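You operate a simulated robot arm through the tools that you are given. There is no shell and no other tool.

The job below is to be done with a simulated two-armed robot. You get a single attempt, and the scene is never put back.

JOB
Shut the drain, open the main valve and bring the TROUGH line to 4 bar.

The check looks at the end state, three seconds after you hand in, the way a careful person would. Anything else that was tipped, shoved, dropped, spilled or broken makes it a failure.

ROBOT AND FRAMES
Two 7-joint arms with two-finger grippers on one trunk that stands fixed in place. Base frame: the origin is at the foot of the trunk, x ahead of it, y to its left, z up. Lengths are in m, angles in degrees, forces in N, time in s.
The left shoulder is at [0.06, 0.179, 1.307], the right one opposite. With the tool pointing down near the work surface each hand reaches from about 0.1 to 0.64 m from the base axis, measured 20 degrees to its own side. Payload 1.96 kg a hand.
The TCP of each hand is the grasp point between the finger pads, 0.02 m short of the fingertips. In the tool frame z runs along the fingers and y along their closing line. Largest opening 0.072 m; the body of the gripper starts 0.038 m behind the TCP.
Orientation is told as [roll, pitch, yaw] about the base's x, y, z axes, in that order, counted from this pose: with the fingers straight down and closing along the base's y, the tool's x points along the base's -x, its y along +y and its z along -z.

CONTROLS
- The arms move only by the tool nudge_tool. It takes "left_increments", "right_increments" or both (then of equal length, played together; a hand with none holds still); each is a list of rows, each an object (a shift or turn left out is 0, a gripper value left out holds the last) with "xyz": the shift along the base's x, y, z in units of 100 mm (1.0 is 100 mm), a list of three; "delta_rot": the turn, a rotation vector about the base's x, y, z in units of 120 degrees (1.0 is 120 degrees), a list of three; "jaw": the finger opening in m, from 0 to 0.072. In form: [{"xyz": [tx, ty, tz], "delta_rot": [ax, ay, az], "jaw": jaw}, ...]. A call has 1 to 20 rows; each row is the pose to reach, as a shift and turn from the pose commanded when the call began. A call with a number of a shift or a turn outside -1 to 1 is refused whole. Each row takes 0.2 s and may step no farther than 0.05 m and 8.6 degrees from the row before; otherwise, or with a gripper value out of range, the whole call is refused. Where a pose cannot be reached the arm comes as near as it can. A force on the tool above 40 N (or 10 N above the force at the start of the call, whichever is more), or a blocked arm, ends the call early, and 0.2 s more pass. The fingers move at their own pace (about 0.153 m/s each) and stop on an object; they squeeze with about 32 N. The grip force told is the motor's: it shows also when the fingers shut on nothing. Time passes only in rows, and 0.2 s behind the last, so rows that repeat a pose let the fingers close. It gives the time, the measured TCP pose, the force on the tool (base axes), the opening and the grip force at its end, in the units of the frame above (readings bear some noise), with the torque about the TCP (base axes, N m) and any sound that the robot's microphone picked up.
- Cameras (640 x 400 px; columns grow to the right, rows downward): "scene" is now at [0.0134, 0.0044, 1.8493]; the picture's right is [0.07, -1.00, 0.00], its down [-0.81, -0.05, -0.58] and it looks along [0.58, 0.04, -0.81] (base axes); focal length 322 px, centre (320, 200). "left" rides on the left gripper at [0.071, -0.019, -0.082] in its tool frame; the picture's right is [0.26, 0.96, 0.00], its down [-0.67, 0.18, -0.72] and it looks along [-0.69, 0.19, 0.70] (tool axes); focal length 280 px, centre (320, 200). "right" rides on the right gripper at [0.071, 0.019, -0.082] in its tool frame; the picture's right is [-0.26, 0.96, 0.00], its down [-0.67, -0.18, -0.72] and it looks along [-0.69, -0.19, 0.70] (tool axes); focal length 280 px, centre (320, 200). There is no depth. A picture from a camera that has moved, and an enlarged one, comes with that camera's place and axes in the base frame and with its lens.
- camera(camera): a new picture of that camera. It takes no simulated time.
- move_column(by): slides the trunk up (or, below 0, down) by that many m; the arms and the scene camera ride with it, the base frame stays. It gives what a move gives, with no picture.
- turn_head(pan, tilt): turns the head with the scene camera to pan (to the left, within 86 degrees either way) and tilt (down, from -29 to 69), counted from straight ahead of the robot. It gives what a move gives.
- close_up(camera, box): a new picture of the part [left, top, right, bottom] of that camera's present view, enlarged. It takes no simulated time.
- finish_job(): hands the job in; it is judged then, once.

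Places have to be worked out from the pictures, the camera data and where the tool is seen. Open the grippers and draw the arms clear of the work before you hand the job in, unless the task says otherwise.

The tools are called after "Request:" as a command line: name --argument value ..., lists and objects as JSON in quotes. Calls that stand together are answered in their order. nudge_tool: Moves the arms, as the interface text tells. Its arguments: {"type":"object","properties":{"left_increments":{"type":"array","items":{"type":"object","properties":{"xyz":{"type":"array","items":{"type":"number"}},"delta_rot":{"type":"array","items":{"type":"number"}},"jaw":{"type":"number"}}}},"right_increments":{"type":"array","items":{"type":"object","properties":{"xyz":{"type":"array","items":{"type":"number"}},"delta_rot":{"type":"array","items":{"type":"number"}},"jaw":{"type":"number"}}}}},"required":[]} The other tools are called the same way: move_column (by) slides the trunk up or down; turn_head (pan, tilt) turns the head that bears the scene camera; camera (camera) takes a picture; close_up (camera, box) takes an enlarged picture of a part of a camera's view; finish_job () hands the job in.

At the start:

```text
time_s: 0.0
left_position: [0.3552, 0.1856, 1.324]
left_ee_rot: [0.0, 0.0, -0.1]
left_wrist_force: [0.6, 0.1, 1.2]
left_wrist_torque: [-0.03, 0.0, 0.04]
left_grip_width: 0.0719
left_gripper_force: 0.1
right_position: [0.3696, -0.1534, 1.3279]
right_ee_rot: [0.1, 0.0, 0.1]
right_wrist_force: [0.3, 0.5, 0.4]
right_wrist_torque: [-0.01, 0.02, 0.03]
right_grip_width: 0.0721
right_gripper_force: 0.0
trunk travel left (down, up): [-0.952, 0.038]
head pan, tilt: [3.9, 54.3]
```

scene: 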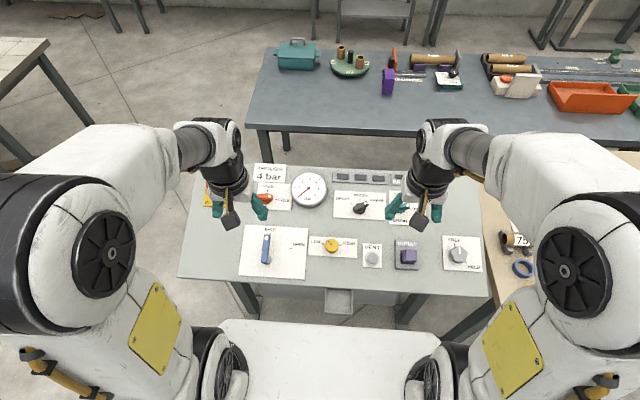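
right: 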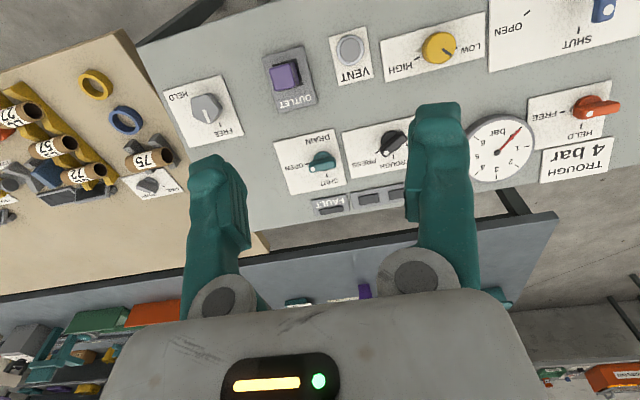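
left: 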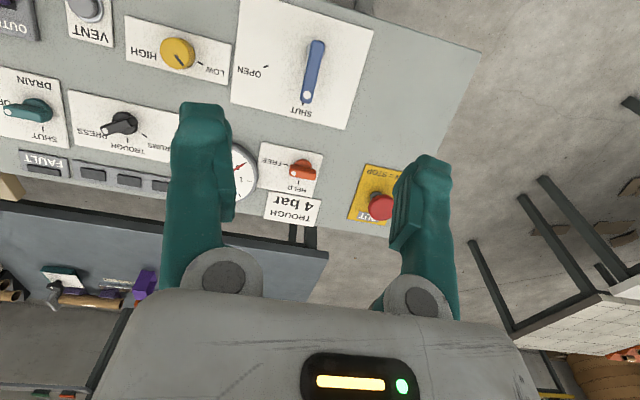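

I start by enlarging the panel in each camera to read the labels and handle states before moving anything.

Request:
close_up --camera "scene" --box '[180, 150, 340, 250]'

Request:
close_up --camera "scene" --box '[230, 200, 390, 300]'

Request:
close_up --camera "scene" --box '[320, 160, 480, 260]'

Request:
close_up --camera "scene" --box '[380, 190, 540, 290]'

Request:
close_up --camera "right" --box '[260, 80, 420, 220]'

Request:
close_up --camera "left" --box '[0, 0, 320, 200]'

Request:
close_up --camera "left" --box '[220, 20, 420, 240]'

Request:
close_up --camera "right" --box '[440, 80, 640, 205]'

```text
4.00 times, centred on (260, 200) of scene
camera zoom: at [0.0134, 0.0044, 1.8493], right [0.07, -1.0, 0.0], down [-0.81, -0.05, -0.58], along [0.58, 0.04, -0.81], focal length 1288 px, centre (560, 200)
```

zoom: 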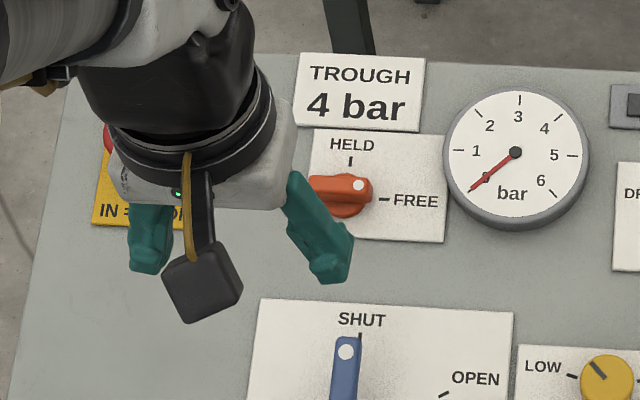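

```text
4.00 times, centred on (310, 250) of scene
camera zoom: at [0.0134, 0.0044, 1.8493], right [0.07, -1.0, 0.0], down [-0.81, -0.05, -0.58], along [0.58, 0.04, -0.81], focal length 1288 px, centre (360, 0)
```

zoom: 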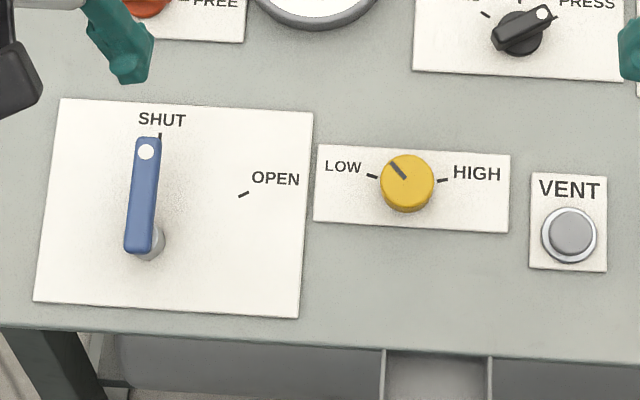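

```text
4.00 times, centred on (400, 210) of scene
camera zoom: at [0.0134, 0.0044, 1.8493], right [0.07, -1.0, 0.0], down [-0.81, -0.05, -0.58], along [0.58, 0.04, -0.81], focal length 1288 px, centre (0, 160)
```

zoom: 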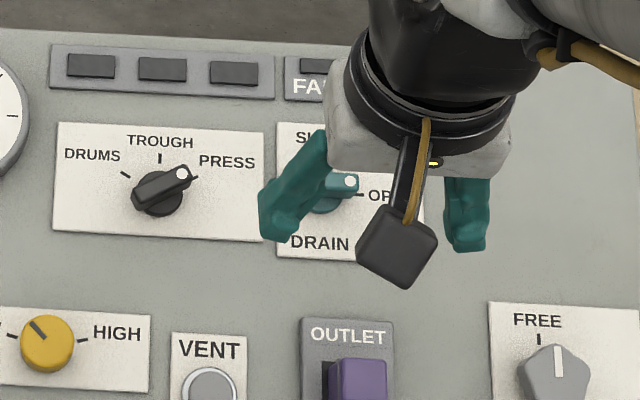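

```text
4.00 times, centred on (460, 240) of scene
camera zoom: at [0.0134, 0.0044, 1.8493], right [0.07, -1.0, 0.0], down [-0.81, -0.05, -0.58], along [0.58, 0.04, -0.81], focal length 1288 px, centre (-240, 40)
```

zoom: 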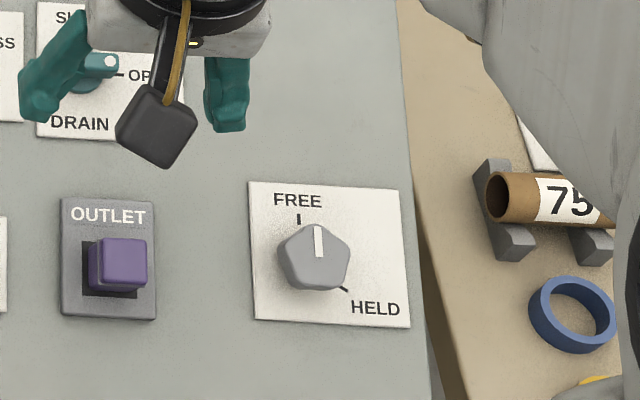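

```text
2.86 times, centred on (340, 150) of right
camera zoom: at [0.2993, -0.1341, 1.4099], right [0.26, 0.97, 0.0], down [0.67, -0.18, 0.72], along [0.69, -0.19, -0.7], focal length 801 px, centre (263, 343)
```

zoom: 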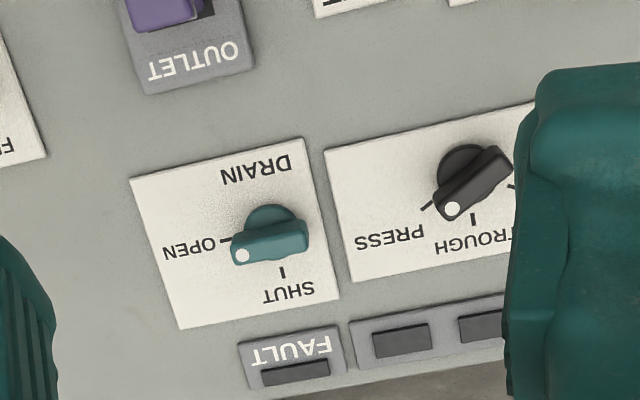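

```text
2.00 times, centred on (160, 100) of left
camera zoom: at [0.2851, 0.1679, 1.4049], right [-0.26, 0.96, 0.0], down [0.67, 0.18, 0.72], along [0.69, 0.19, -0.7], focal length 561 px, centre (640, 400)
```

zoom: 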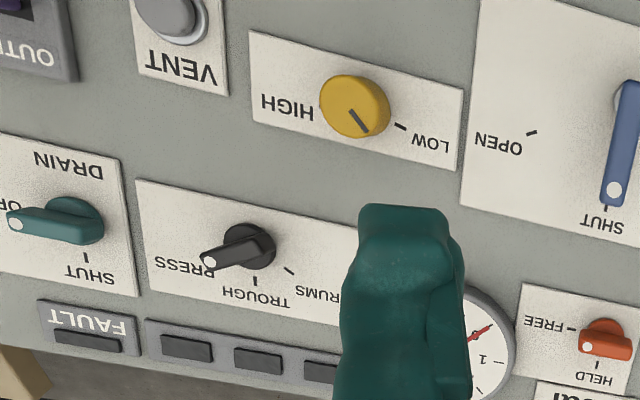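

```text
1.82 times, centred on (320, 130) of left
camera zoom: at [0.2851, 0.1679, 1.4049], right [-0.26, 0.96, 0.0], down [0.67, 0.18, 0.72], along [0.69, 0.19, -0.7], focal length 510 px, centre (320, 327)
```

zoom: 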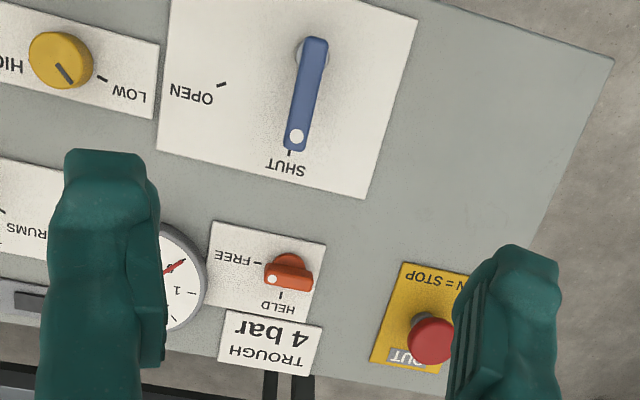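

```text
3.20 times, centred on (540, 142) of right
camera zoom: at [0.2993, -0.1341, 1.4099], right [0.26, 0.97, 0.0], down [0.67, -0.18, 0.72], along [0.69, -0.19, -0.7], focal length 897 px, centre (-384, 384)
```

zoom: 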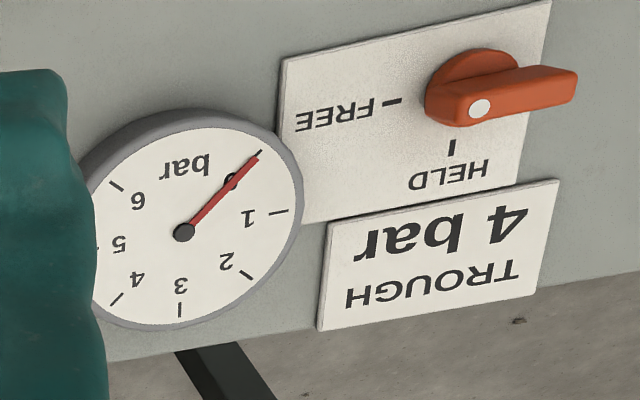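

The panel is a sloped desk: my first triangulation puts the black selector near (0.607, -0.084, 0.99) and the blue lever pivot near (0.44, 0.20, 0.905). The grippers hide the stop button and the drain, so I draw both hands outward to get a clear view.

Request:
nudge_tool --left_increments '[{"xyz": [-0.3, 0.3, 0]}, {"xyz": [-0.6, 0.6, 0]}, {"xyz": [-0.9, 0.9, 0]}, {"xyz": [-1.0, 1.0, 0]}]' --right_increments '[{"xyz": [-0.3, -0.3, 0]}, {"xyz": [-0.6, -0.6, 0]}, {"xyz": [-0.9, -0.9, 0]}, {"xyz": [-1.0, -1.0, 0]}]'

Request:
camera --camera "scene"

Request:
camera --camera "left"

Request:
camera --camera "right"

```text
time_s: 1.0
left_position: [0.2518, 0.2844, 1.3241]
left_ee_rot: [-0.1, 0.1, 0.1]
left_wrist_force: [-0.2, 0.5, -0.6]
left_wrist_torque: [0.02, 0.02, 0.02]
left_grip_width: 0.0722
left_gripper_force: 0.0
right_position: [0.2701, -0.2529, 1.3282]
right_ee_rot: [0.0, 0.1, 0.1]
right_wrist_force: [0.7, -0.3, 1.4]
right_wrist_torque: [-0.02, 0.0, -0.05]
right_grip_width: 0.0719
right_gripper_force: 0.0
trunk travel left (down, up): [-0.952, 0.038]
head pan, tilt: [3.9, 54.3]
```

```text
taken
camera scene: at [0.0127, 0.0042, 1.8493], right [0.07, -1.0, 0.0], down [-0.81, -0.05, -0.58], along [0.58, 0.04, -0.81], focal length 322 px, centre (320, 200)
```

scene: 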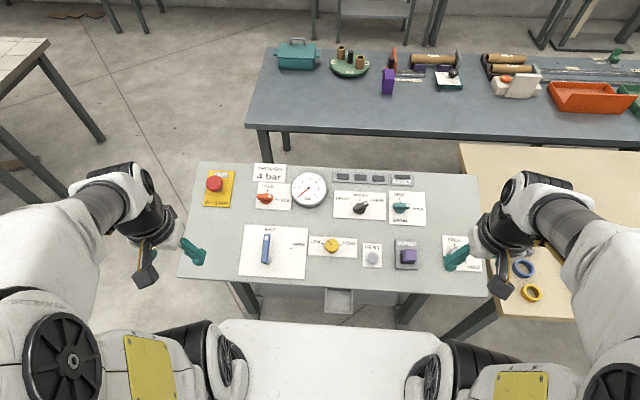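

```text
taken
camera left: at [0.183, 0.2661, 1.4057], right [-0.26, 0.97, 0.0], down [0.67, 0.18, 0.72], along [0.69, 0.19, -0.7], focal length 280 px, centre (320, 200)
```

left: 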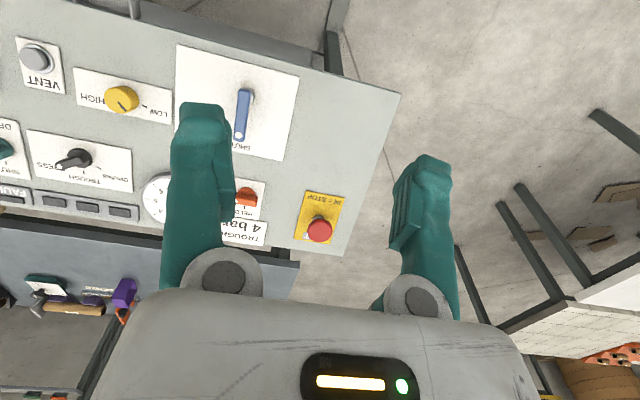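

```text
taken
camera right: at [0.1988, -0.2343, 1.4104], right [0.26, 0.97, 0.0], down [0.67, -0.18, 0.72], along [0.69, -0.19, -0.7], focal length 280 px, centre (320, 200)
```

right: 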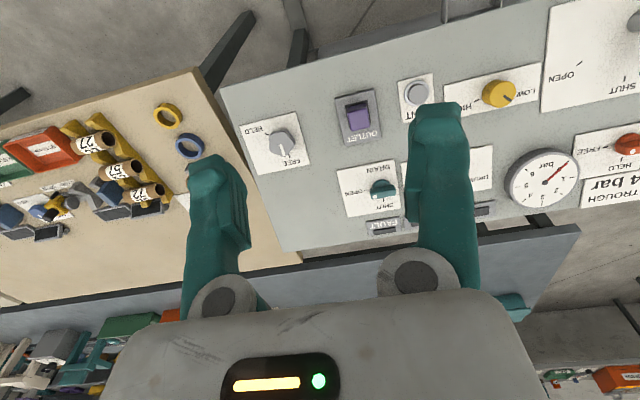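

The panel is now unobstructed in the scene camera. I enlarge it in strips to read the handle positions and pixel locations precisely.

Request:
close_up --camera "scene" --box '[190, 155, 270, 205]'

Request:
close_up --camera "scene" --box '[250, 165, 330, 215]'

Request:
close_up --camera "scene" --box '[330, 160, 430, 222]'

Request:
close_up --camera "scene" --box '[235, 220, 315, 285]'

Request:
close_up --camera "scene" --box '[300, 225, 390, 281]'

Request:
close_up --camera "right" --box '[330, 70, 530, 240]'

```text
8.00 times, centred on (230, 180) of scene
camera zoom: at [0.0127, 0.0042, 1.8493], right [0.07, -1.0, 0.0], down [-0.81, -0.05, -0.58], along [0.58, 0.04, -0.81], focal length 2576 px, centre (1040, 360)
```

zoom: 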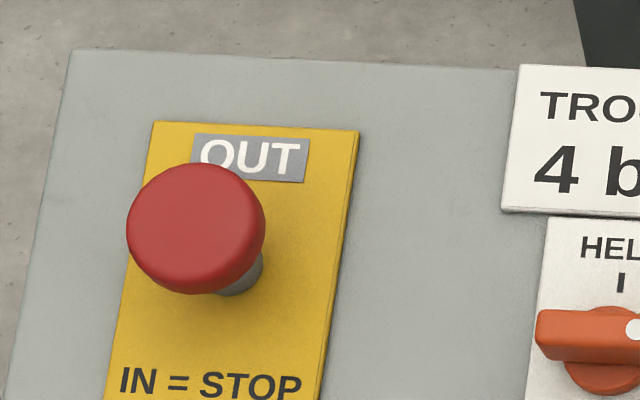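

```text
8.00 times, centred on (290, 190) of scene
camera zoom: at [0.0127, 0.0042, 1.8493], right [0.07, -1.0, 0.0], down [-0.81, -0.05, -0.58], along [0.58, 0.04, -0.81], focal length 2576 px, centre (560, 280)
```

zoom: 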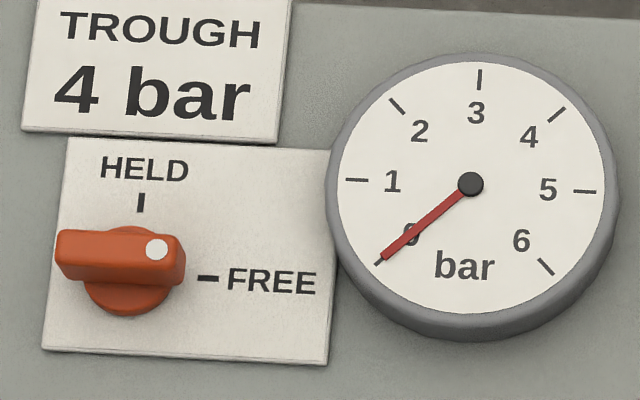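

```text
6.40 times, centred on (380, 191) of scene
camera zoom: at [0.0127, 0.0042, 1.8493], right [0.07, -1.0, 0.0], down [-0.81, -0.05, -0.58], along [0.58, 0.04, -0.81], focal length 2061 px, centre (-64, 258)
```

zoom: 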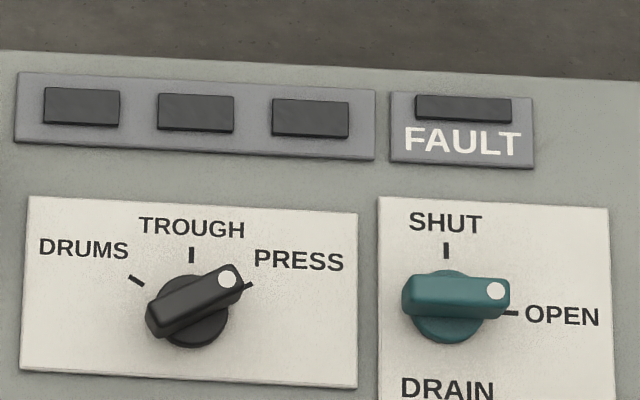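

```text
6.15 times, centred on (275, 252) of scene
camera zoom: at [0.0127, 0.0042, 1.8493], right [0.07, -1.0, 0.0], down [-0.81, -0.05, -0.58], along [0.58, 0.04, -0.81], focal length 1982 px, centre (597, -123)
```

zoom: 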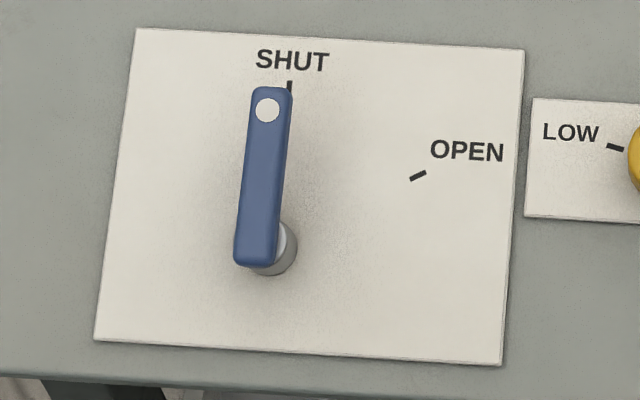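

```text
7.11 times, centred on (345, 253) of scene
camera zoom: at [0.0127, 0.0042, 1.8493], right [0.07, -1.0, 0.0], down [-0.81, -0.05, -0.58], along [0.58, 0.04, -0.81], focal length 2290 px, centre (142, -177)
```

zoom: 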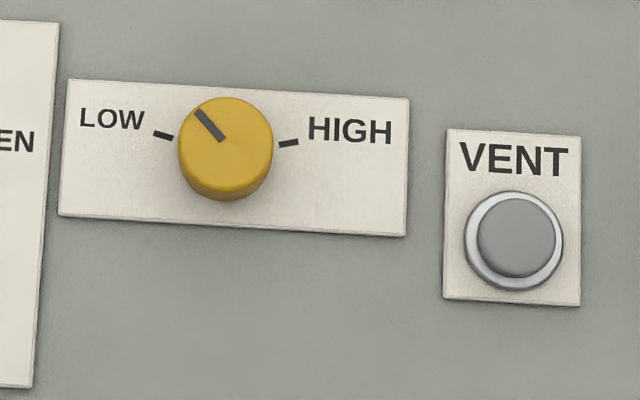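

```text
2.35 times, centred on (430, 155) of right
camera zoom: at [0.1988, -0.2343, 1.4104], right [0.26, 0.97, 0.0], down [0.67, -0.18, 0.72], along [0.69, -0.19, -0.7], focal length 660 px, centre (61, 306)
```

zoom: 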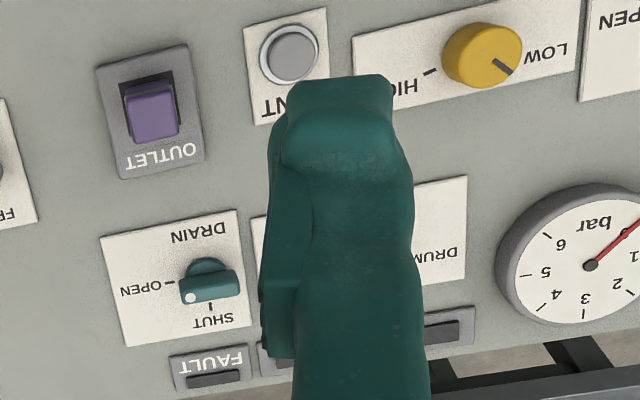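

The stop button is OUT, the lever is at SHUT, the drain at OPEN, the selector at PRESS and the gauge at 0. I take more close-ups from the hand cameras to triangulate the panel plane.

Request:
close_up --camera "left" --box '[0, 30, 180, 230]'

Request:
close_up --camera "left" --box '[160, 30, 420, 270]'

Request:
close_up --camera "right" --box '[440, 0, 640, 220]'

Request:
close_up --camera "right" --box '[220, 70, 440, 260]'

```text
2.00 times, centred on (90, 130) of left
camera zoom: at [0.183, 0.2661, 1.4057], right [-0.26, 0.97, 0.0], down [0.67, 0.18, 0.72], along [0.69, 0.19, -0.7], focal length 561 px, centre (780, 340)
```

zoom: 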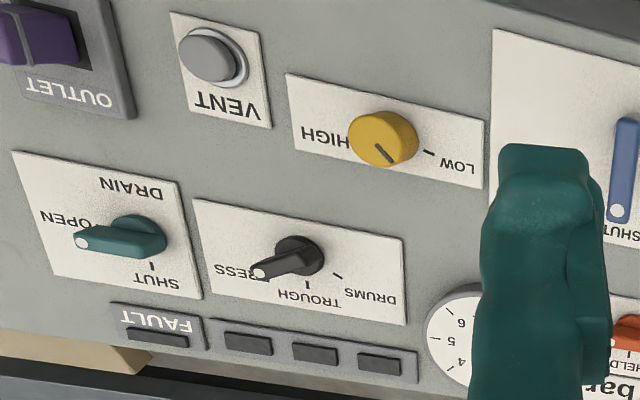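

```text
1.67 times, centred on (290, 150) of left
camera zoom: at [0.183, 0.2661, 1.4057], right [-0.26, 0.97, 0.0], down [0.67, 0.18, 0.72], along [0.69, 0.19, -0.7], focal length 467 px, centre (370, 283)
```

zoom: 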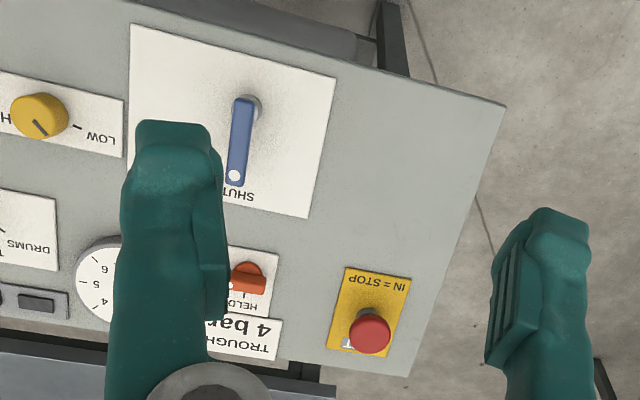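

```text
1.82 times, centred on (540, 110) of right
camera zoom: at [0.1988, -0.2343, 1.4104], right [0.26, 0.97, 0.0], down [0.67, -0.18, 0.72], along [0.69, -0.19, -0.7], focal length 510 px, centre (-80, 364)
```

zoom: 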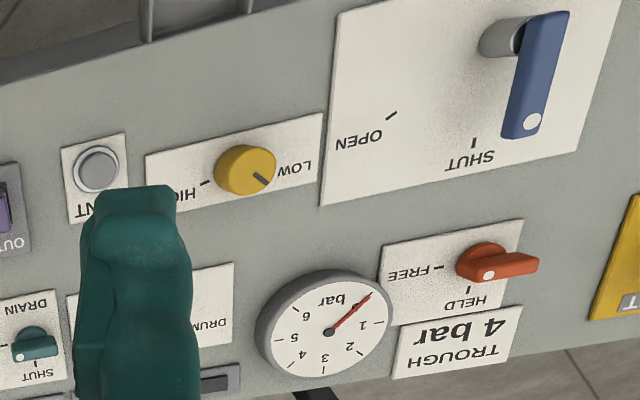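

```text
2.11 times, centred on (330, 165) of right
camera zoom: at [0.1988, -0.2343, 1.4104], right [0.26, 0.97, 0.0], down [0.67, -0.18, 0.72], along [0.69, -0.19, -0.7], focal length 590 px, centre (299, 274)
```

zoom: 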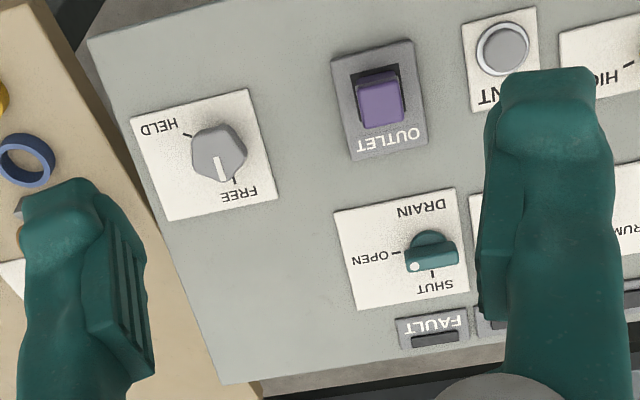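

From left/right triangulation I get the panel tilted about 18° (normal ≈ [-0.31, 0, 0.95]), with the drain axis near (0.615, -0.214, 1.00) and the selector near (0.602, -0.083, 0.998). The lever pivot is near (0.422, 0.199, 0.96) at lever height and the yellow knob top near (0.48, 0, 0.957). I start the right hand toward a hover over the drain, tilting the tool 18° to face the panel.

Request:
nudge_tool --right_increments '[{"xyz": [0.33, 0.04, -0.2], "delta_rot": [0, -0.05, 0]}, {"xyz": [0.67, 0.08, -0.4], "delta_rot": [0, -0.1, 0]}, {"xyz": [1.0, 0.12, -0.6], "delta_rot": [0, -0.15, 0]}]'

```text
time_s: 1.8
left_position: [0.2558, 0.2854, 1.3233]
left_ee_rot: [0.0, 0.1, 0.1]
left_wrist_force: [0.3, 0.0, -0.5]
left_wrist_torque: [0.0, 0.02, 0.01]
left_grip_width: 0.0719
left_gripper_force: 0.0
right_position: [0.37, -0.2414, 1.2683]
right_ee_rot: [0.1, -18.0, 0.1]
right_wrist_force: [0.6, -0.1, -0.1]
right_wrist_torque: [0.0, 0.07, 0.03]
right_grip_width: 0.0719
right_gripper_force: 0.1
trunk travel left (down, up): [-0.952, 0.038]
head pan, tilt: [3.9, 54.3]
```

The tilt is right (pitch -18°). Now I turn the right tool -90° about the panel normal while moving on toward the drain.

Request:
nudge_tool --right_increments '[{"xyz": [0.09, 0.01, -0.05], "delta_rot": [0.0211, 0, -0.0648]}, {"xyz": [0.18, 0.02, -0.11], "delta_rot": [0.0421, 0, -0.1297]}, {"xyz": [0.27, 0.03, -0.16], "delta_rot": [0.0632, 0, -0.1945]}, {"xyz": [0.36, 0.04, -0.22], "delta_rot": [0.0843, 0, -0.2594]}, {"xyz": [0.45, 0.05, -0.27], "delta_rot": [0.1053, 0, -0.3242]}, {"xyz": [0.55, 0.06, -0.33], "delta_rot": [0.1264, 0, -0.3891]}, {"xyz": [0.64, 0.07, -0.38], "delta_rot": [0.1475, 0, -0.4539]}, {"xyz": [0.73, 0.08, -0.44], "delta_rot": [0.1686, 0, -0.5188]}, {"xyz": [0.82, 0.09, -0.49], "delta_rot": [0.1896, 0, -0.5836]}, {"xyz": [0.91, 0.1, -0.55], "delta_rot": [0.2107, 0, -0.6485]}, {"xyz": [1.0, 0.12, -0.6], "delta_rot": [0.2318, 0, -0.7133]}]'

Request:
camera --camera "right"

Request:
camera --camera "scene"

```text
time_s: 4.2
left_position: [0.2544, 0.2854, 1.3246]
left_ee_rot: [0.0, 0.0, -0.1]
left_wrist_force: [-0.2, -0.1, -0.3]
left_wrist_torque: [-0.03, 0.01, -0.01]
left_grip_width: 0.0721
left_gripper_force: 0.2
right_position: [0.4696, -0.2302, 1.2083]
right_ee_rot: [18.1, 0.0, -90.1]
right_wrist_force: [-0.5, 0.1, -0.2]
right_wrist_torque: [0.01, 0.01, -0.02]
right_grip_width: 0.0721
right_gripper_force: 0.0
trunk travel left (down, up): [-0.952, 0.038]
head pan, tilt: [3.9, 54.3]
```

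```text
taken
camera right: at [0.4635, -0.159, 1.291], right [0.92, -0.26, 0.3], down [-0.4, -0.67, 0.62], along [0.04, -0.69, -0.72], focal length 280 px, centre (320, 200)
```

right: 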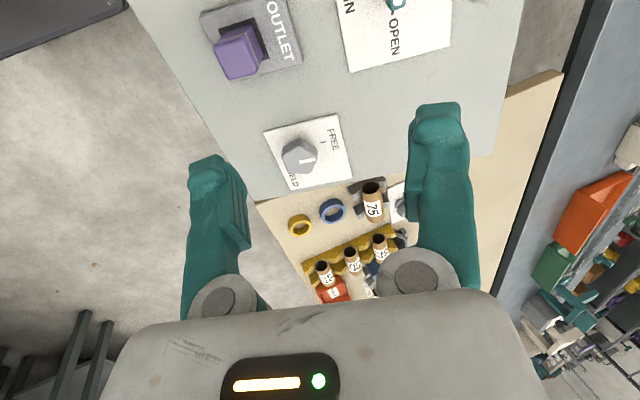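

```text
taken
camera scene: at [0.0141, 0.0046, 1.8493], right [0.07, -1.0, 0.0], down [-0.81, -0.05, -0.58], along [0.58, 0.04, -0.81], focal length 322 px, centre (320, 200)
```

scene: 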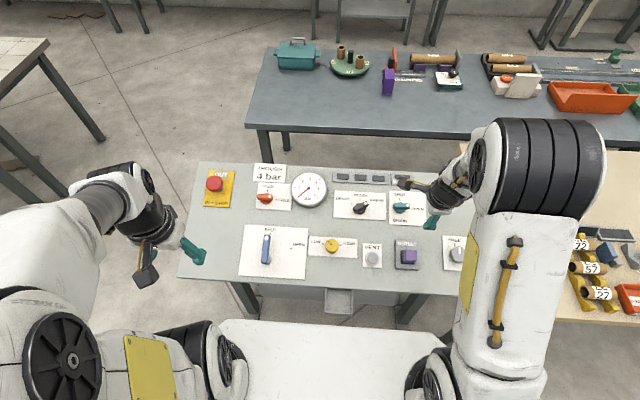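

The orientation is correct (closing line now along the slope). I move on to a hover roughly 90–110 mm above the drain handle.

Request:
nudge_tool --right_increments '[{"xyz": [0.3, 0.05, -0.25]}, {"xyz": [0.6, 0.1, -0.5]}, {"xyz": [0.9, 0.16, -0.75]}, {"xyz": [1.0, 0.16, -0.95]}]'

Request:
camera --camera "right"

Request:
close_up --camera "scene" --box '[360, 150, 480, 225]'

```text
time_s: 5.2
left_position: [0.2544, 0.2842, 1.3238]
left_ee_rot: [0.0, 0.0, 0.0]
left_wrist_force: [-0.7, -0.3, 0.7]
left_wrist_torque: [0.01, 0.03, -0.01]
left_grip_width: 0.0722
left_gripper_force: 0.0
right_position: [0.5713, -0.213, 1.1099]
right_ee_rot: [18.0, 0.1, -89.9]
right_wrist_force: [0.9, 0.1, -0.2]
right_wrist_torque: [-0.03, 0.0, -0.04]
right_grip_width: 0.072
right_gripper_force: 0.2
trunk travel left (down, up): [-0.952, 0.038]
head pan, tilt: [3.9, 54.3]
```

```text
taken
camera right: at [0.5636, -0.1422, 1.1939], right [0.92, -0.26, 0.3], down [-0.39, -0.67, 0.62], along [0.04, -0.69, -0.72], focal length 280 px, centre (320, 200)
```

right: 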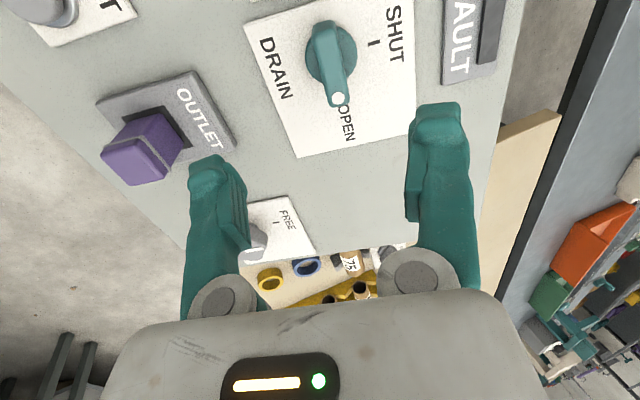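

```text
5.33 times, centred on (420, 188) of scene
camera zoom: at [0.0141, 0.004, 1.8493], right [0.07, -1.0, 0.0], down [-0.81, -0.05, -0.58], along [0.58, 0.04, -0.81], focal length 1717 px, centre (-213, 267)
```

zoom: 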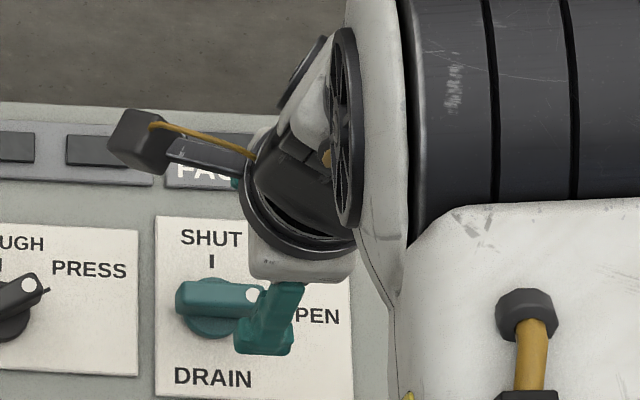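

I'm hovering about 140 mm above the plate. A close-up of the drain handle lets me work out its axis in tool coordinates.

Request:
close_up --camera "right" --box '[240, 0, 420, 112]'

```text
3.56 times, centred on (330, 56) of right
camera zoom: at [0.5636, -0.1422, 1.1939], right [0.92, -0.26, 0.3], down [-0.39, -0.67, 0.62], along [0.04, -0.69, -0.72], focal length 997 px, centre (284, 712)
```

zoom: 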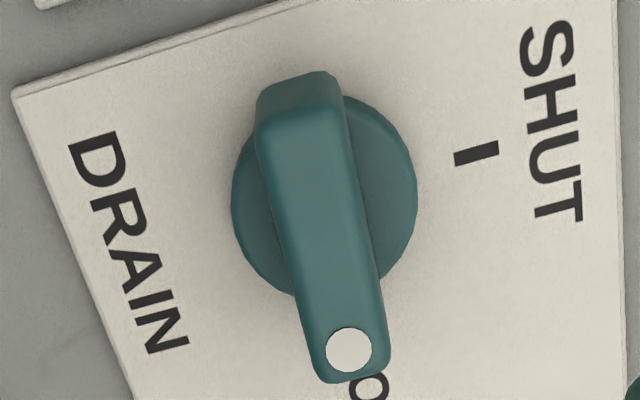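

The drain axis works out at about 8 mm up-slope from the tool, with the handle about 55 mm long, 16 mm wide and its top roughly 37 mm above the plate. I shift onto it, narrow the jaws a little and descend half way.

Request:
nudge_tool --right_increments '[{"xyz": [0.13, -0.015, -0.27], "jaw": 0.05}, {"xyz": [0.261, -0.015, -0.546], "jaw": 0.05}, {"xyz": [0.261, -0.015, -0.546], "jaw": 0.05}]'

Request:
camera --camera "right"

Request:
close_up --camera "scene" --box '[360, 160, 460, 222]'

```text
time_s: 6.0
left_position: [0.2537, 0.2847, 1.3244]
left_ee_rot: [0.0, 0.0, -0.1]
left_wrist_force: [0.1, 0.2, -0.5]
left_wrist_torque: [0.0, -0.03, -0.01]
left_grip_width: 0.0721
left_gripper_force: 0.1
right_position: [0.5967, -0.2138, 1.0571]
right_ee_rot: [18.1, 0.0, -89.9]
right_wrist_force: [-0.3, -0.2, 0.1]
right_wrist_torque: [0.0, 0.0, 0.02]
right_grip_width: 0.05
right_gripper_force: 0.1
trunk travel left (down, up): [-0.952, 0.038]
head pan, tilt: [3.9, 54.3]
```

```text
taken
camera right: at [0.5888, -0.1419, 1.1407], right [0.92, -0.26, 0.3], down [-0.4, -0.67, 0.62], along [0.04, -0.69, -0.72], focal length 280 px, centre (320, 200)
```

right: 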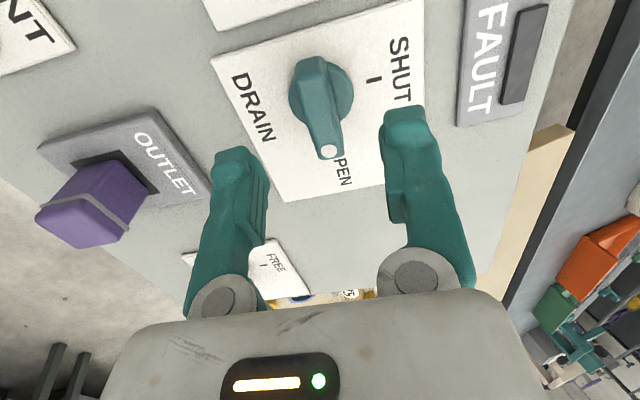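

```text
6.40 times, centred on (410, 191) of scene
camera zoom: at [0.0122, 0.0047, 1.8493], right [0.07, -1.0, 0.0], down [-0.81, -0.05, -0.58], along [0.58, 0.04, -0.81], focal length 2061 px, centre (-256, 258)
```

zoom: 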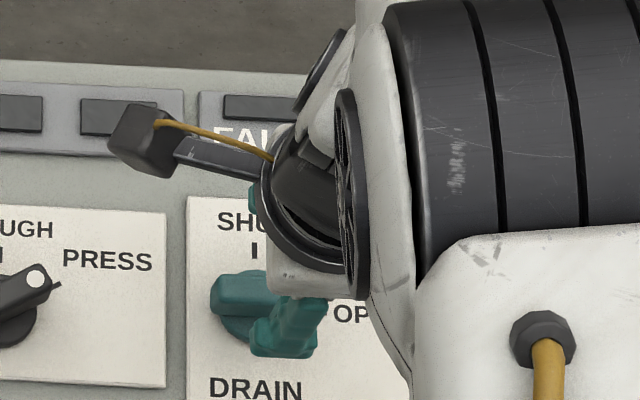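

The tool axis (column 320) passes through the handle centre, so alignment is good. I descend 43 mm along the panel normal to put the fingertips about 20 mm above the plate.

Request:
nudge_tool --right_increments '[{"xyz": [0.045, 0, -0.137]}, {"xyz": [0.089, 0, -0.273]}, {"xyz": [0.133, 0, -0.409]}]'

Request:
camera --camera "right"

Request:
close_up --camera "scene" --box '[360, 160, 460, 222]'

```text
time_s: 6.8
left_position: [0.2553, 0.285, 1.3234]
left_ee_rot: [0.0, 0.1, 0.0]
left_wrist_force: [-0.2, 0.4, -0.1]
left_wrist_torque: [-0.01, 0.0, 0.01]
left_grip_width: 0.0719
left_gripper_force: 0.0
right_position: [0.609, -0.2153, 1.017]
right_ee_rot: [18.0, 0.0, -90.0]
right_wrist_force: [0.4, -0.6, -0.2]
right_wrist_torque: [-0.02, 0.04, -0.03]
right_grip_width: 0.0499
right_gripper_force: 0.1
trunk travel left (down, up): [-0.952, 0.038]
head pan, tilt: [3.9, 54.3]
```

```text
taken
camera right: at [0.6024, -0.1439, 1.0998], right [0.92, -0.26, 0.3], down [-0.39, -0.67, 0.62], along [0.04, -0.69, -0.72], focal length 280 px, centre (320, 200)
```

right: 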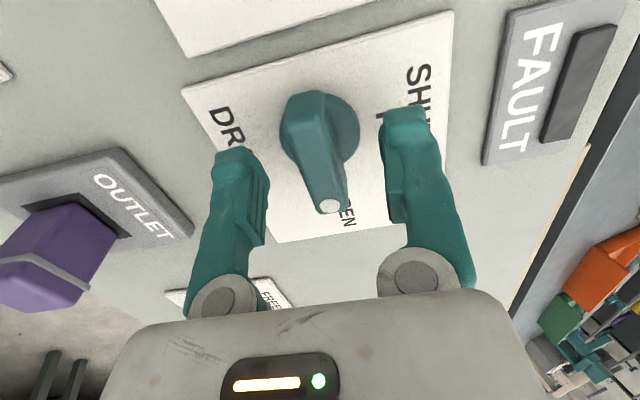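

```text
6.40 times, centred on (410, 191) of scene
camera zoom: at [0.0136, 0.0044, 1.8493], right [0.07, -1.0, 0.0], down [-0.81, -0.05, -0.58], along [0.58, 0.04, -0.81], focal length 2061 px, centre (-256, 258)
```

zoom: 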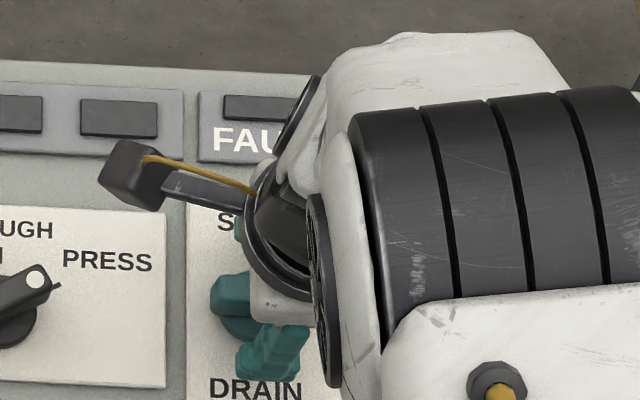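

No contact yet and the handle sits between the fingers. I close on it in place and check the grip width and forces.

Request:
nudge_tool --right_increments '[{"xyz": [0, 0, 0], "jaw": 0.025}, {"xyz": [0, 0, 0], "jaw": 0.0}, {"xyz": [0, 0, 0], "jaw": 0.0}]'

Request:
camera --camera "right"

```text
time_s: 7.6
left_position: [0.2541, 0.2852, 1.324]
left_ee_rot: [0.0, -0.1, 0.1]
left_wrist_force: [-0.6, -0.1, -0.4]
left_wrist_torque: [0.0, -0.03, -0.03]
left_grip_width: 0.072
left_gripper_force: 0.1
right_position: [0.6099, -0.2146, 1.0158]
right_ee_rot: [18.0, 0.0, -89.9]
right_wrist_force: [1.0, -0.6, -0.6]
right_wrist_torque: [-0.18, -0.02, -0.08]
right_grip_width: 0.0153
right_gripper_force: 39.9
trunk travel left (down, up): [-0.952, 0.038]
head pan, tilt: [3.9, 54.3]
```

```text
taken
camera right: at [0.6024, -0.1437, 1.0998], right [0.92, -0.26, 0.3], down [-0.39, -0.67, 0.62], along [0.04, -0.69, -0.72], focal length 280 px, centre (320, 200)
```

right: 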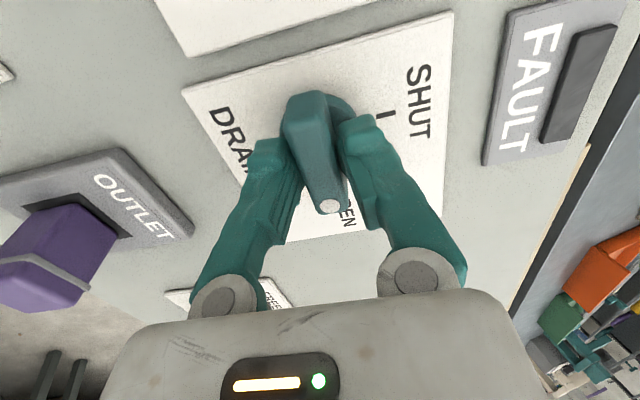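

A firm 15.3 mm grip with almost no side force. I turn the handle counter-clockwise about the panel normal, first about 49°, watching the torque.

Request:
nudge_tool --right_increments '[{"delta_rot": [-0.0211, 0, 0.0648]}, {"delta_rot": [-0.0421, 0, 0.1297]}, {"delta_rot": [-0.0632, 0, 0.1945]}, {"delta_rot": [-0.0843, 0, 0.2594]}, {"delta_rot": [-0.1053, 0, 0.3242]}, {"delta_rot": [-0.1264, 0, 0.3891]}]'

Request:
camera --camera "right"

```text
time_s: 9.0
left_position: [0.2542, 0.285, 1.3234]
left_ee_rot: [0.0, 0.1, 0.0]
left_wrist_force: [0.0, 0.1, -0.6]
left_wrist_torque: [-0.01, -0.02, 0.04]
left_grip_width: 0.072
left_gripper_force: 0.1
right_position: [0.6102, -0.2161, 1.0164]
right_ee_rot: [11.9, -13.4, -42.1]
right_wrist_force: [-3.2, 2.0, -11.5]
right_wrist_torque: [-0.22, -0.31, -0.09]
right_grip_width: 0.0153
right_gripper_force: 39.9
trunk travel left (down, up): [-0.952, 0.038]
head pan, tilt: [3.9, 54.3]
```

```text
taken
camera right: at [0.5453, -0.1538, 1.0815], right [0.79, 0.56, 0.25], down [0.15, -0.58, 0.8], along [0.6, -0.59, -0.54], focal length 280 px, centre (320, 200)
```

right: 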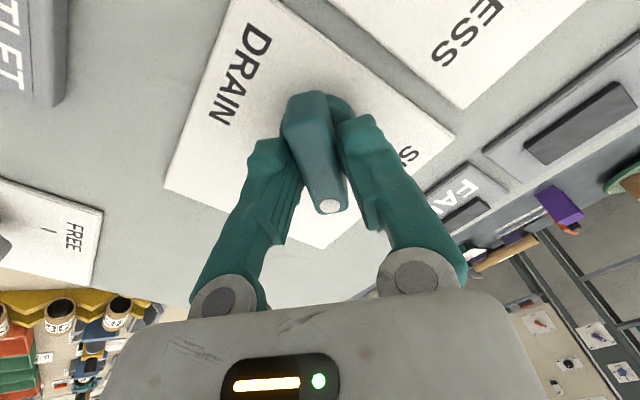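

The handle is following the tool (now about 49° turned) with modest force. I turn the remaining 41° to SHUT.

Request:
nudge_tool --right_increments '[{"delta_rot": [-0.0211, 0, 0.0648]}, {"delta_rot": [-0.0421, 0, 0.1297]}, {"delta_rot": [-0.0632, 0, 0.1945]}, {"delta_rot": [-0.0843, 0, 0.2594]}, {"delta_rot": [-0.1054, 0, 0.3242]}, {"delta_rot": [-0.1054, 0, 0.3242]}]'

Request:
camera --camera "right"

Request:
close_up --camera "scene" --box '[340, 150, 460, 225]'

```text
time_s: 10.4
left_position: [0.2543, 0.2862, 1.3247]
left_ee_rot: [0.0, 0.1, -0.1]
left_wrist_force: [-0.9, 0.1, 0.0]
left_wrist_torque: [0.0, 0.0, -0.01]
left_grip_width: 0.0722
left_gripper_force: 0.0
right_position: [0.6103, -0.2153, 1.0171]
right_ee_rot: [-0.1, -17.8, 0.2]
right_wrist_force: [-5.8, 6.6, -18.7]
right_wrist_torque: [0.06, 0.27, 0.01]
right_grip_width: 0.0153
right_gripper_force: 40.1
trunk travel left (down, up): [-0.952, 0.038]
head pan, tilt: [3.9, 54.3]
```

```text
taken
camera right: at [0.5171, -0.1955, 1.0725], right [0.25, 0.97, 0.08], down [0.42, -0.18, 0.89], along [0.87, -0.18, -0.45], focal length 280 px, centre (320, 200)
```

right: 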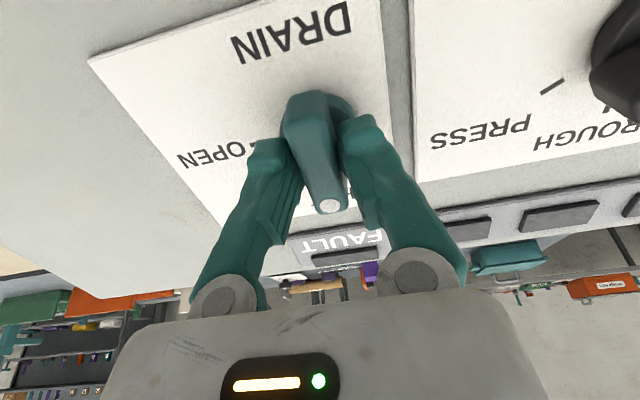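

```text
5.33 times, centred on (400, 188) of scene
camera zoom: at [0.0152, 0.0049, 1.8492], right [0.07, -1.0, 0.0], down [-0.81, -0.06, -0.58], along [0.58, 0.04, -0.81], focal length 1717 px, centre (-107, 267)
```

zoom: 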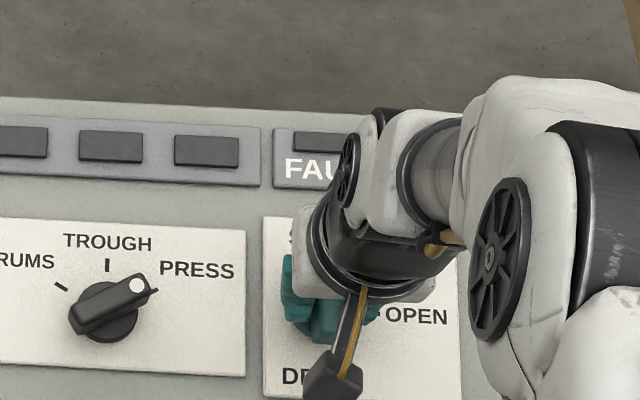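

The handle has turned the full 90° (tool yaw ≈ 0). I open the jaws, back straight off along the normal and look at the drain pointer.

Request:
nudge_tool --right_increments '[{"jaw": 0.045}, {"jaw": 0.045}, {"xyz": [-0.124, 0, 0.38], "jaw": 0.045}, {"xyz": [-0.247, 0, 0.76], "jaw": 0.045}]'

Request:
camera --camera "right"

Request:
close_up --camera "scene" --box '[340, 150, 460, 225]'

```text
time_s: 11.4
left_position: [0.2522, 0.2844, 1.3248]
left_ee_rot: [0.0, -0.2, 0.0]
left_wrist_force: [0.1, -0.8, 0.3]
left_wrist_torque: [-0.03, 0.01, 0.02]
left_grip_width: 0.0718
left_gripper_force: 0.0
right_position: [0.5829, -0.2151, 1.0946]
right_ee_rot: [0.0, -18.0, 0.2]
right_wrist_force: [0.7, -0.2, -0.5]
right_wrist_torque: [0.01, 0.01, 0.0]
right_grip_width: 0.0449
right_gripper_force: 0.1
trunk travel left (down, up): [-0.952, 0.038]
head pan, tilt: [3.9, 54.3]
```

```text
taken
camera right: at [0.4896, -0.1951, 1.1503], right [0.25, 0.97, 0.08], down [0.42, -0.18, 0.89], along [0.87, -0.19, -0.45], focal length 280 px, centre (320, 200)
```

right: 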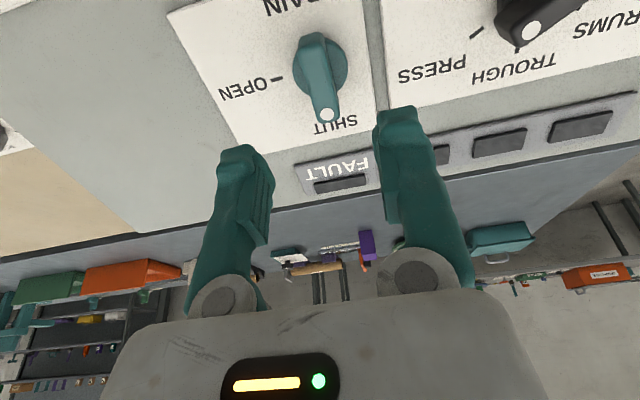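

```text
5.33 times, centred on (400, 188) of scene
camera zoom: at [0.0109, 0.0048, 1.8492], right [0.07, -1.0, 0.0], down [-0.81, -0.06, -0.58], along [0.58, 0.04, -0.81], focal length 1717 px, centre (-107, 267)
```

zoom: 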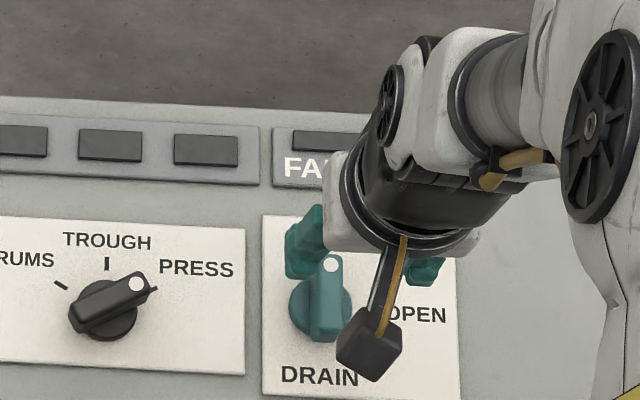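

The drain pointer now stands at SHUT. Next the selector: I move the right hand over it (about 130 mm to the left) while turning the tool -60° to match the handle pointing at PRESS.

Request:
nudge_tool --right_increments '[{"xyz": [0, 0.125, 0], "delta_rot": [0.0193, 0, -0.0594]}, {"xyz": [-0.01, 0.25, 0], "delta_rot": [0.0386, 0, -0.1189]}, {"xyz": [-0.02, 0.375, 0], "delta_rot": [0.0579, 0, -0.1783]}, {"xyz": [-0.03, 0.5, -0.01], "delta_rot": [0.0773, 0, -0.2378]}, {"xyz": [-0.04, 0.625, -0.01], "delta_rot": [0.0966, 0, -0.2972]}, {"xyz": [-0.05, 0.75, -0.01], "delta_rot": [0.1159, 0, -0.3566]}, {"xyz": [-0.06, 0.875, -0.02], "delta_rot": [0.1352, 0, -0.4161]}, {"xyz": [-0.076, 1.0, -0.025], "delta_rot": [0.1545, 0, -0.4755]}]'

Request:
nudge_tool --right_increments '[{"xyz": [0, 0.15, 0]}, {"xyz": [0, 0.3, 0]}, {"xyz": [0, 0.3, 0]}]'

Request:
camera --camera "right"

Request:
camera --camera "scene"

```text
time_s: 13.2
left_position: [0.2542, 0.286, 1.3241]
left_ee_rot: [-0.1, 0.0, 0.0]
left_wrist_force: [0.3, -0.1, 0.0]
left_wrist_torque: [-0.02, 0.01, 0.0]
left_grip_width: 0.072
left_gripper_force: 0.1
right_position: [0.5774, -0.1141, 1.0907]
right_ee_rot: [15.6, -8.9, -61.2]
right_wrist_force: [0.2, 0.0, -0.5]
right_wrist_torque: [0.01, 0.02, 0.01]
right_grip_width: 0.0452
right_gripper_force: 0.0
trunk travel left (down, up): [-0.952, 0.038]
head pan, tilt: [3.9, 54.3]
```

```text
time_s: 14.0
left_position: [0.2539, 0.2841, 1.3237]
left_ee_rot: [-0.1, 0.0, 0.1]
left_wrist_force: [1.1, -0.7, -0.2]
left_wrist_torque: [-0.02, -0.01, -0.01]
left_grip_width: 0.0721
left_gripper_force: 0.1
right_position: [0.5778, -0.0842, 1.0896]
right_ee_rot: [15.7, -9.0, -61.1]
right_wrist_force: [0.1, 0.5, 0.1]
right_wrist_torque: [0.04, 0.03, -0.03]
right_grip_width: 0.0451
right_gripper_force: 0.1
trunk travel left (down, up): [-0.952, 0.038]
head pan, tilt: [3.9, 54.3]
```

```text
taken
camera right: at [0.5342, -0.0127, 1.162], right [0.92, 0.26, 0.3], down [-0.05, -0.68, 0.74], along [0.39, -0.69, -0.61], focal length 280 px, centre (320, 200)
```

right: 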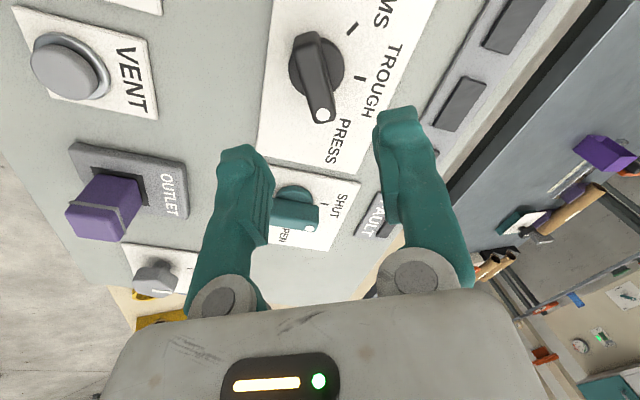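

```text
taken
camera scene: at [0.0134, 0.0035, 1.8493], right [0.07, -1.0, 0.0], down [-0.81, -0.05, -0.58], along [0.58, 0.04, -0.81], focal length 322 px, centre (320, 200)
```

scene: 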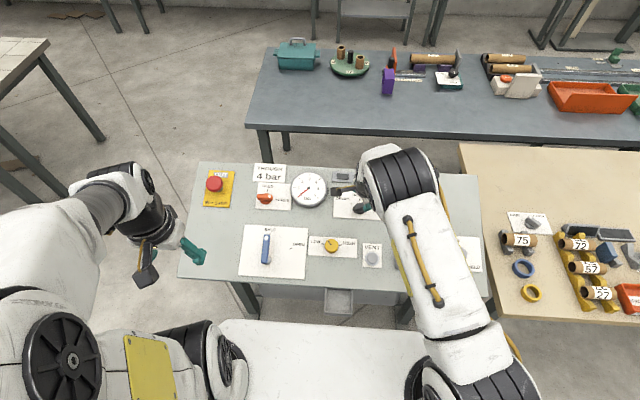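

The selector handle is nearly on the tool axis. A close-up gives the exact offset and whether the handle's angle matches the tool.

Request:
close_up --camera "right" --box '[240, 10, 400, 130]'

```text
3.33 times, centred on (320, 70) of right
camera zoom: at [0.5342, -0.0127, 1.162], right [0.92, 0.26, 0.3], down [-0.05, -0.68, 0.74], along [0.39, -0.69, -0.61], focal length 935 px, centre (320, 633)
```

zoom: 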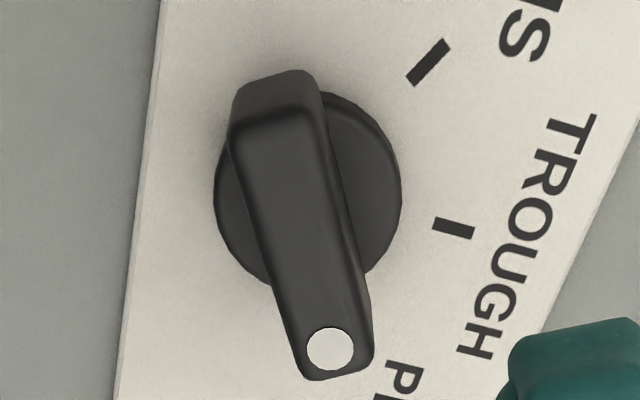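

The selector axis is only (−2.8, +1.3) mm from the tool axis and its angle matches within about 2°. I correct that and descend 79 mm along the normal to the same grip height.

Request:
nudge_tool --right_increments '[{"xyz": [0.04, 0.013, -0.19]}, {"xyz": [0.095, 0.013, -0.38]}, {"xyz": [0.155, 0.013, -0.57]}, {"xyz": [0.217, 0.013, -0.76]}, {"xyz": [0.217, 0.013, -0.76]}]'

Request:
camera --camera "right"

```text
time_s: 15.2
left_position: [0.2533, 0.2858, 1.3239]
left_ee_rot: [0.0, 0.0, 0.0]
left_wrist_force: [0.6, -0.4, -0.1]
left_wrist_torque: [-0.01, -0.02, 0.03]
left_grip_width: 0.0722
left_gripper_force: 0.1
right_position: [0.6003, -0.0835, 1.0138]
right_ee_rot: [15.6, -8.9, -61.2]
right_wrist_force: [-0.3, -0.4, -0.1]
right_wrist_torque: [0.01, 0.02, -0.02]
right_grip_width: 0.0451
right_gripper_force: 0.1
trunk travel left (down, up): [-0.952, 0.038]
head pan, tilt: [3.9, 54.3]
```

```text
taken
camera right: at [0.5555, -0.0128, 1.0853], right [0.92, 0.26, 0.3], down [-0.05, -0.68, 0.74], along [0.39, -0.69, -0.61], focal length 280 px, centre (320, 200)
```

right: 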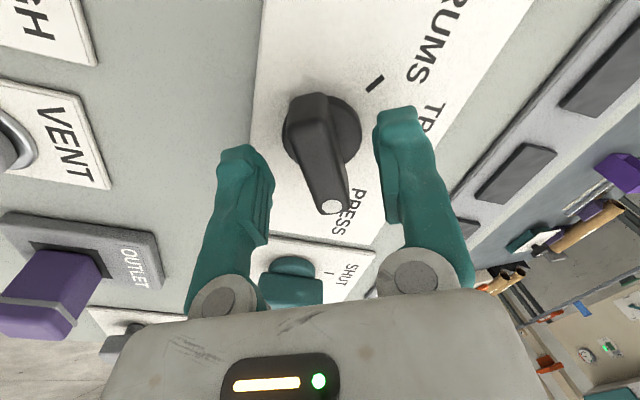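

The handle sits centred between the fingers with no contact force. I close on it, then turn it counter-clockwise 60° to TROUGH.

Request:
nudge_tool --right_increments '[{"jaw": 0.025}, {"jaw": 0.0}, {"jaw": 0.0}]'

```text
time_s: 16.0
left_position: [0.2547, 0.286, 1.3232]
left_ee_rot: [0.0, 0.0, 0.0]
left_wrist_force: [0.0, 0.2, 0.9]
left_wrist_torque: [-0.03, -0.02, -0.04]
left_grip_width: 0.072
left_gripper_force: 0.0
right_position: [0.6008, -0.0824, 1.0134]
right_ee_rot: [15.6, -8.9, -61.2]
right_wrist_force: [2.0, 1.0, 0.3]
right_wrist_torque: [0.0, -0.03, -0.02]
right_grip_width: 0.0155
right_gripper_force: 39.5
trunk travel left (down, up): [-0.952, 0.038]
head pan, tilt: [3.9, 54.3]
```

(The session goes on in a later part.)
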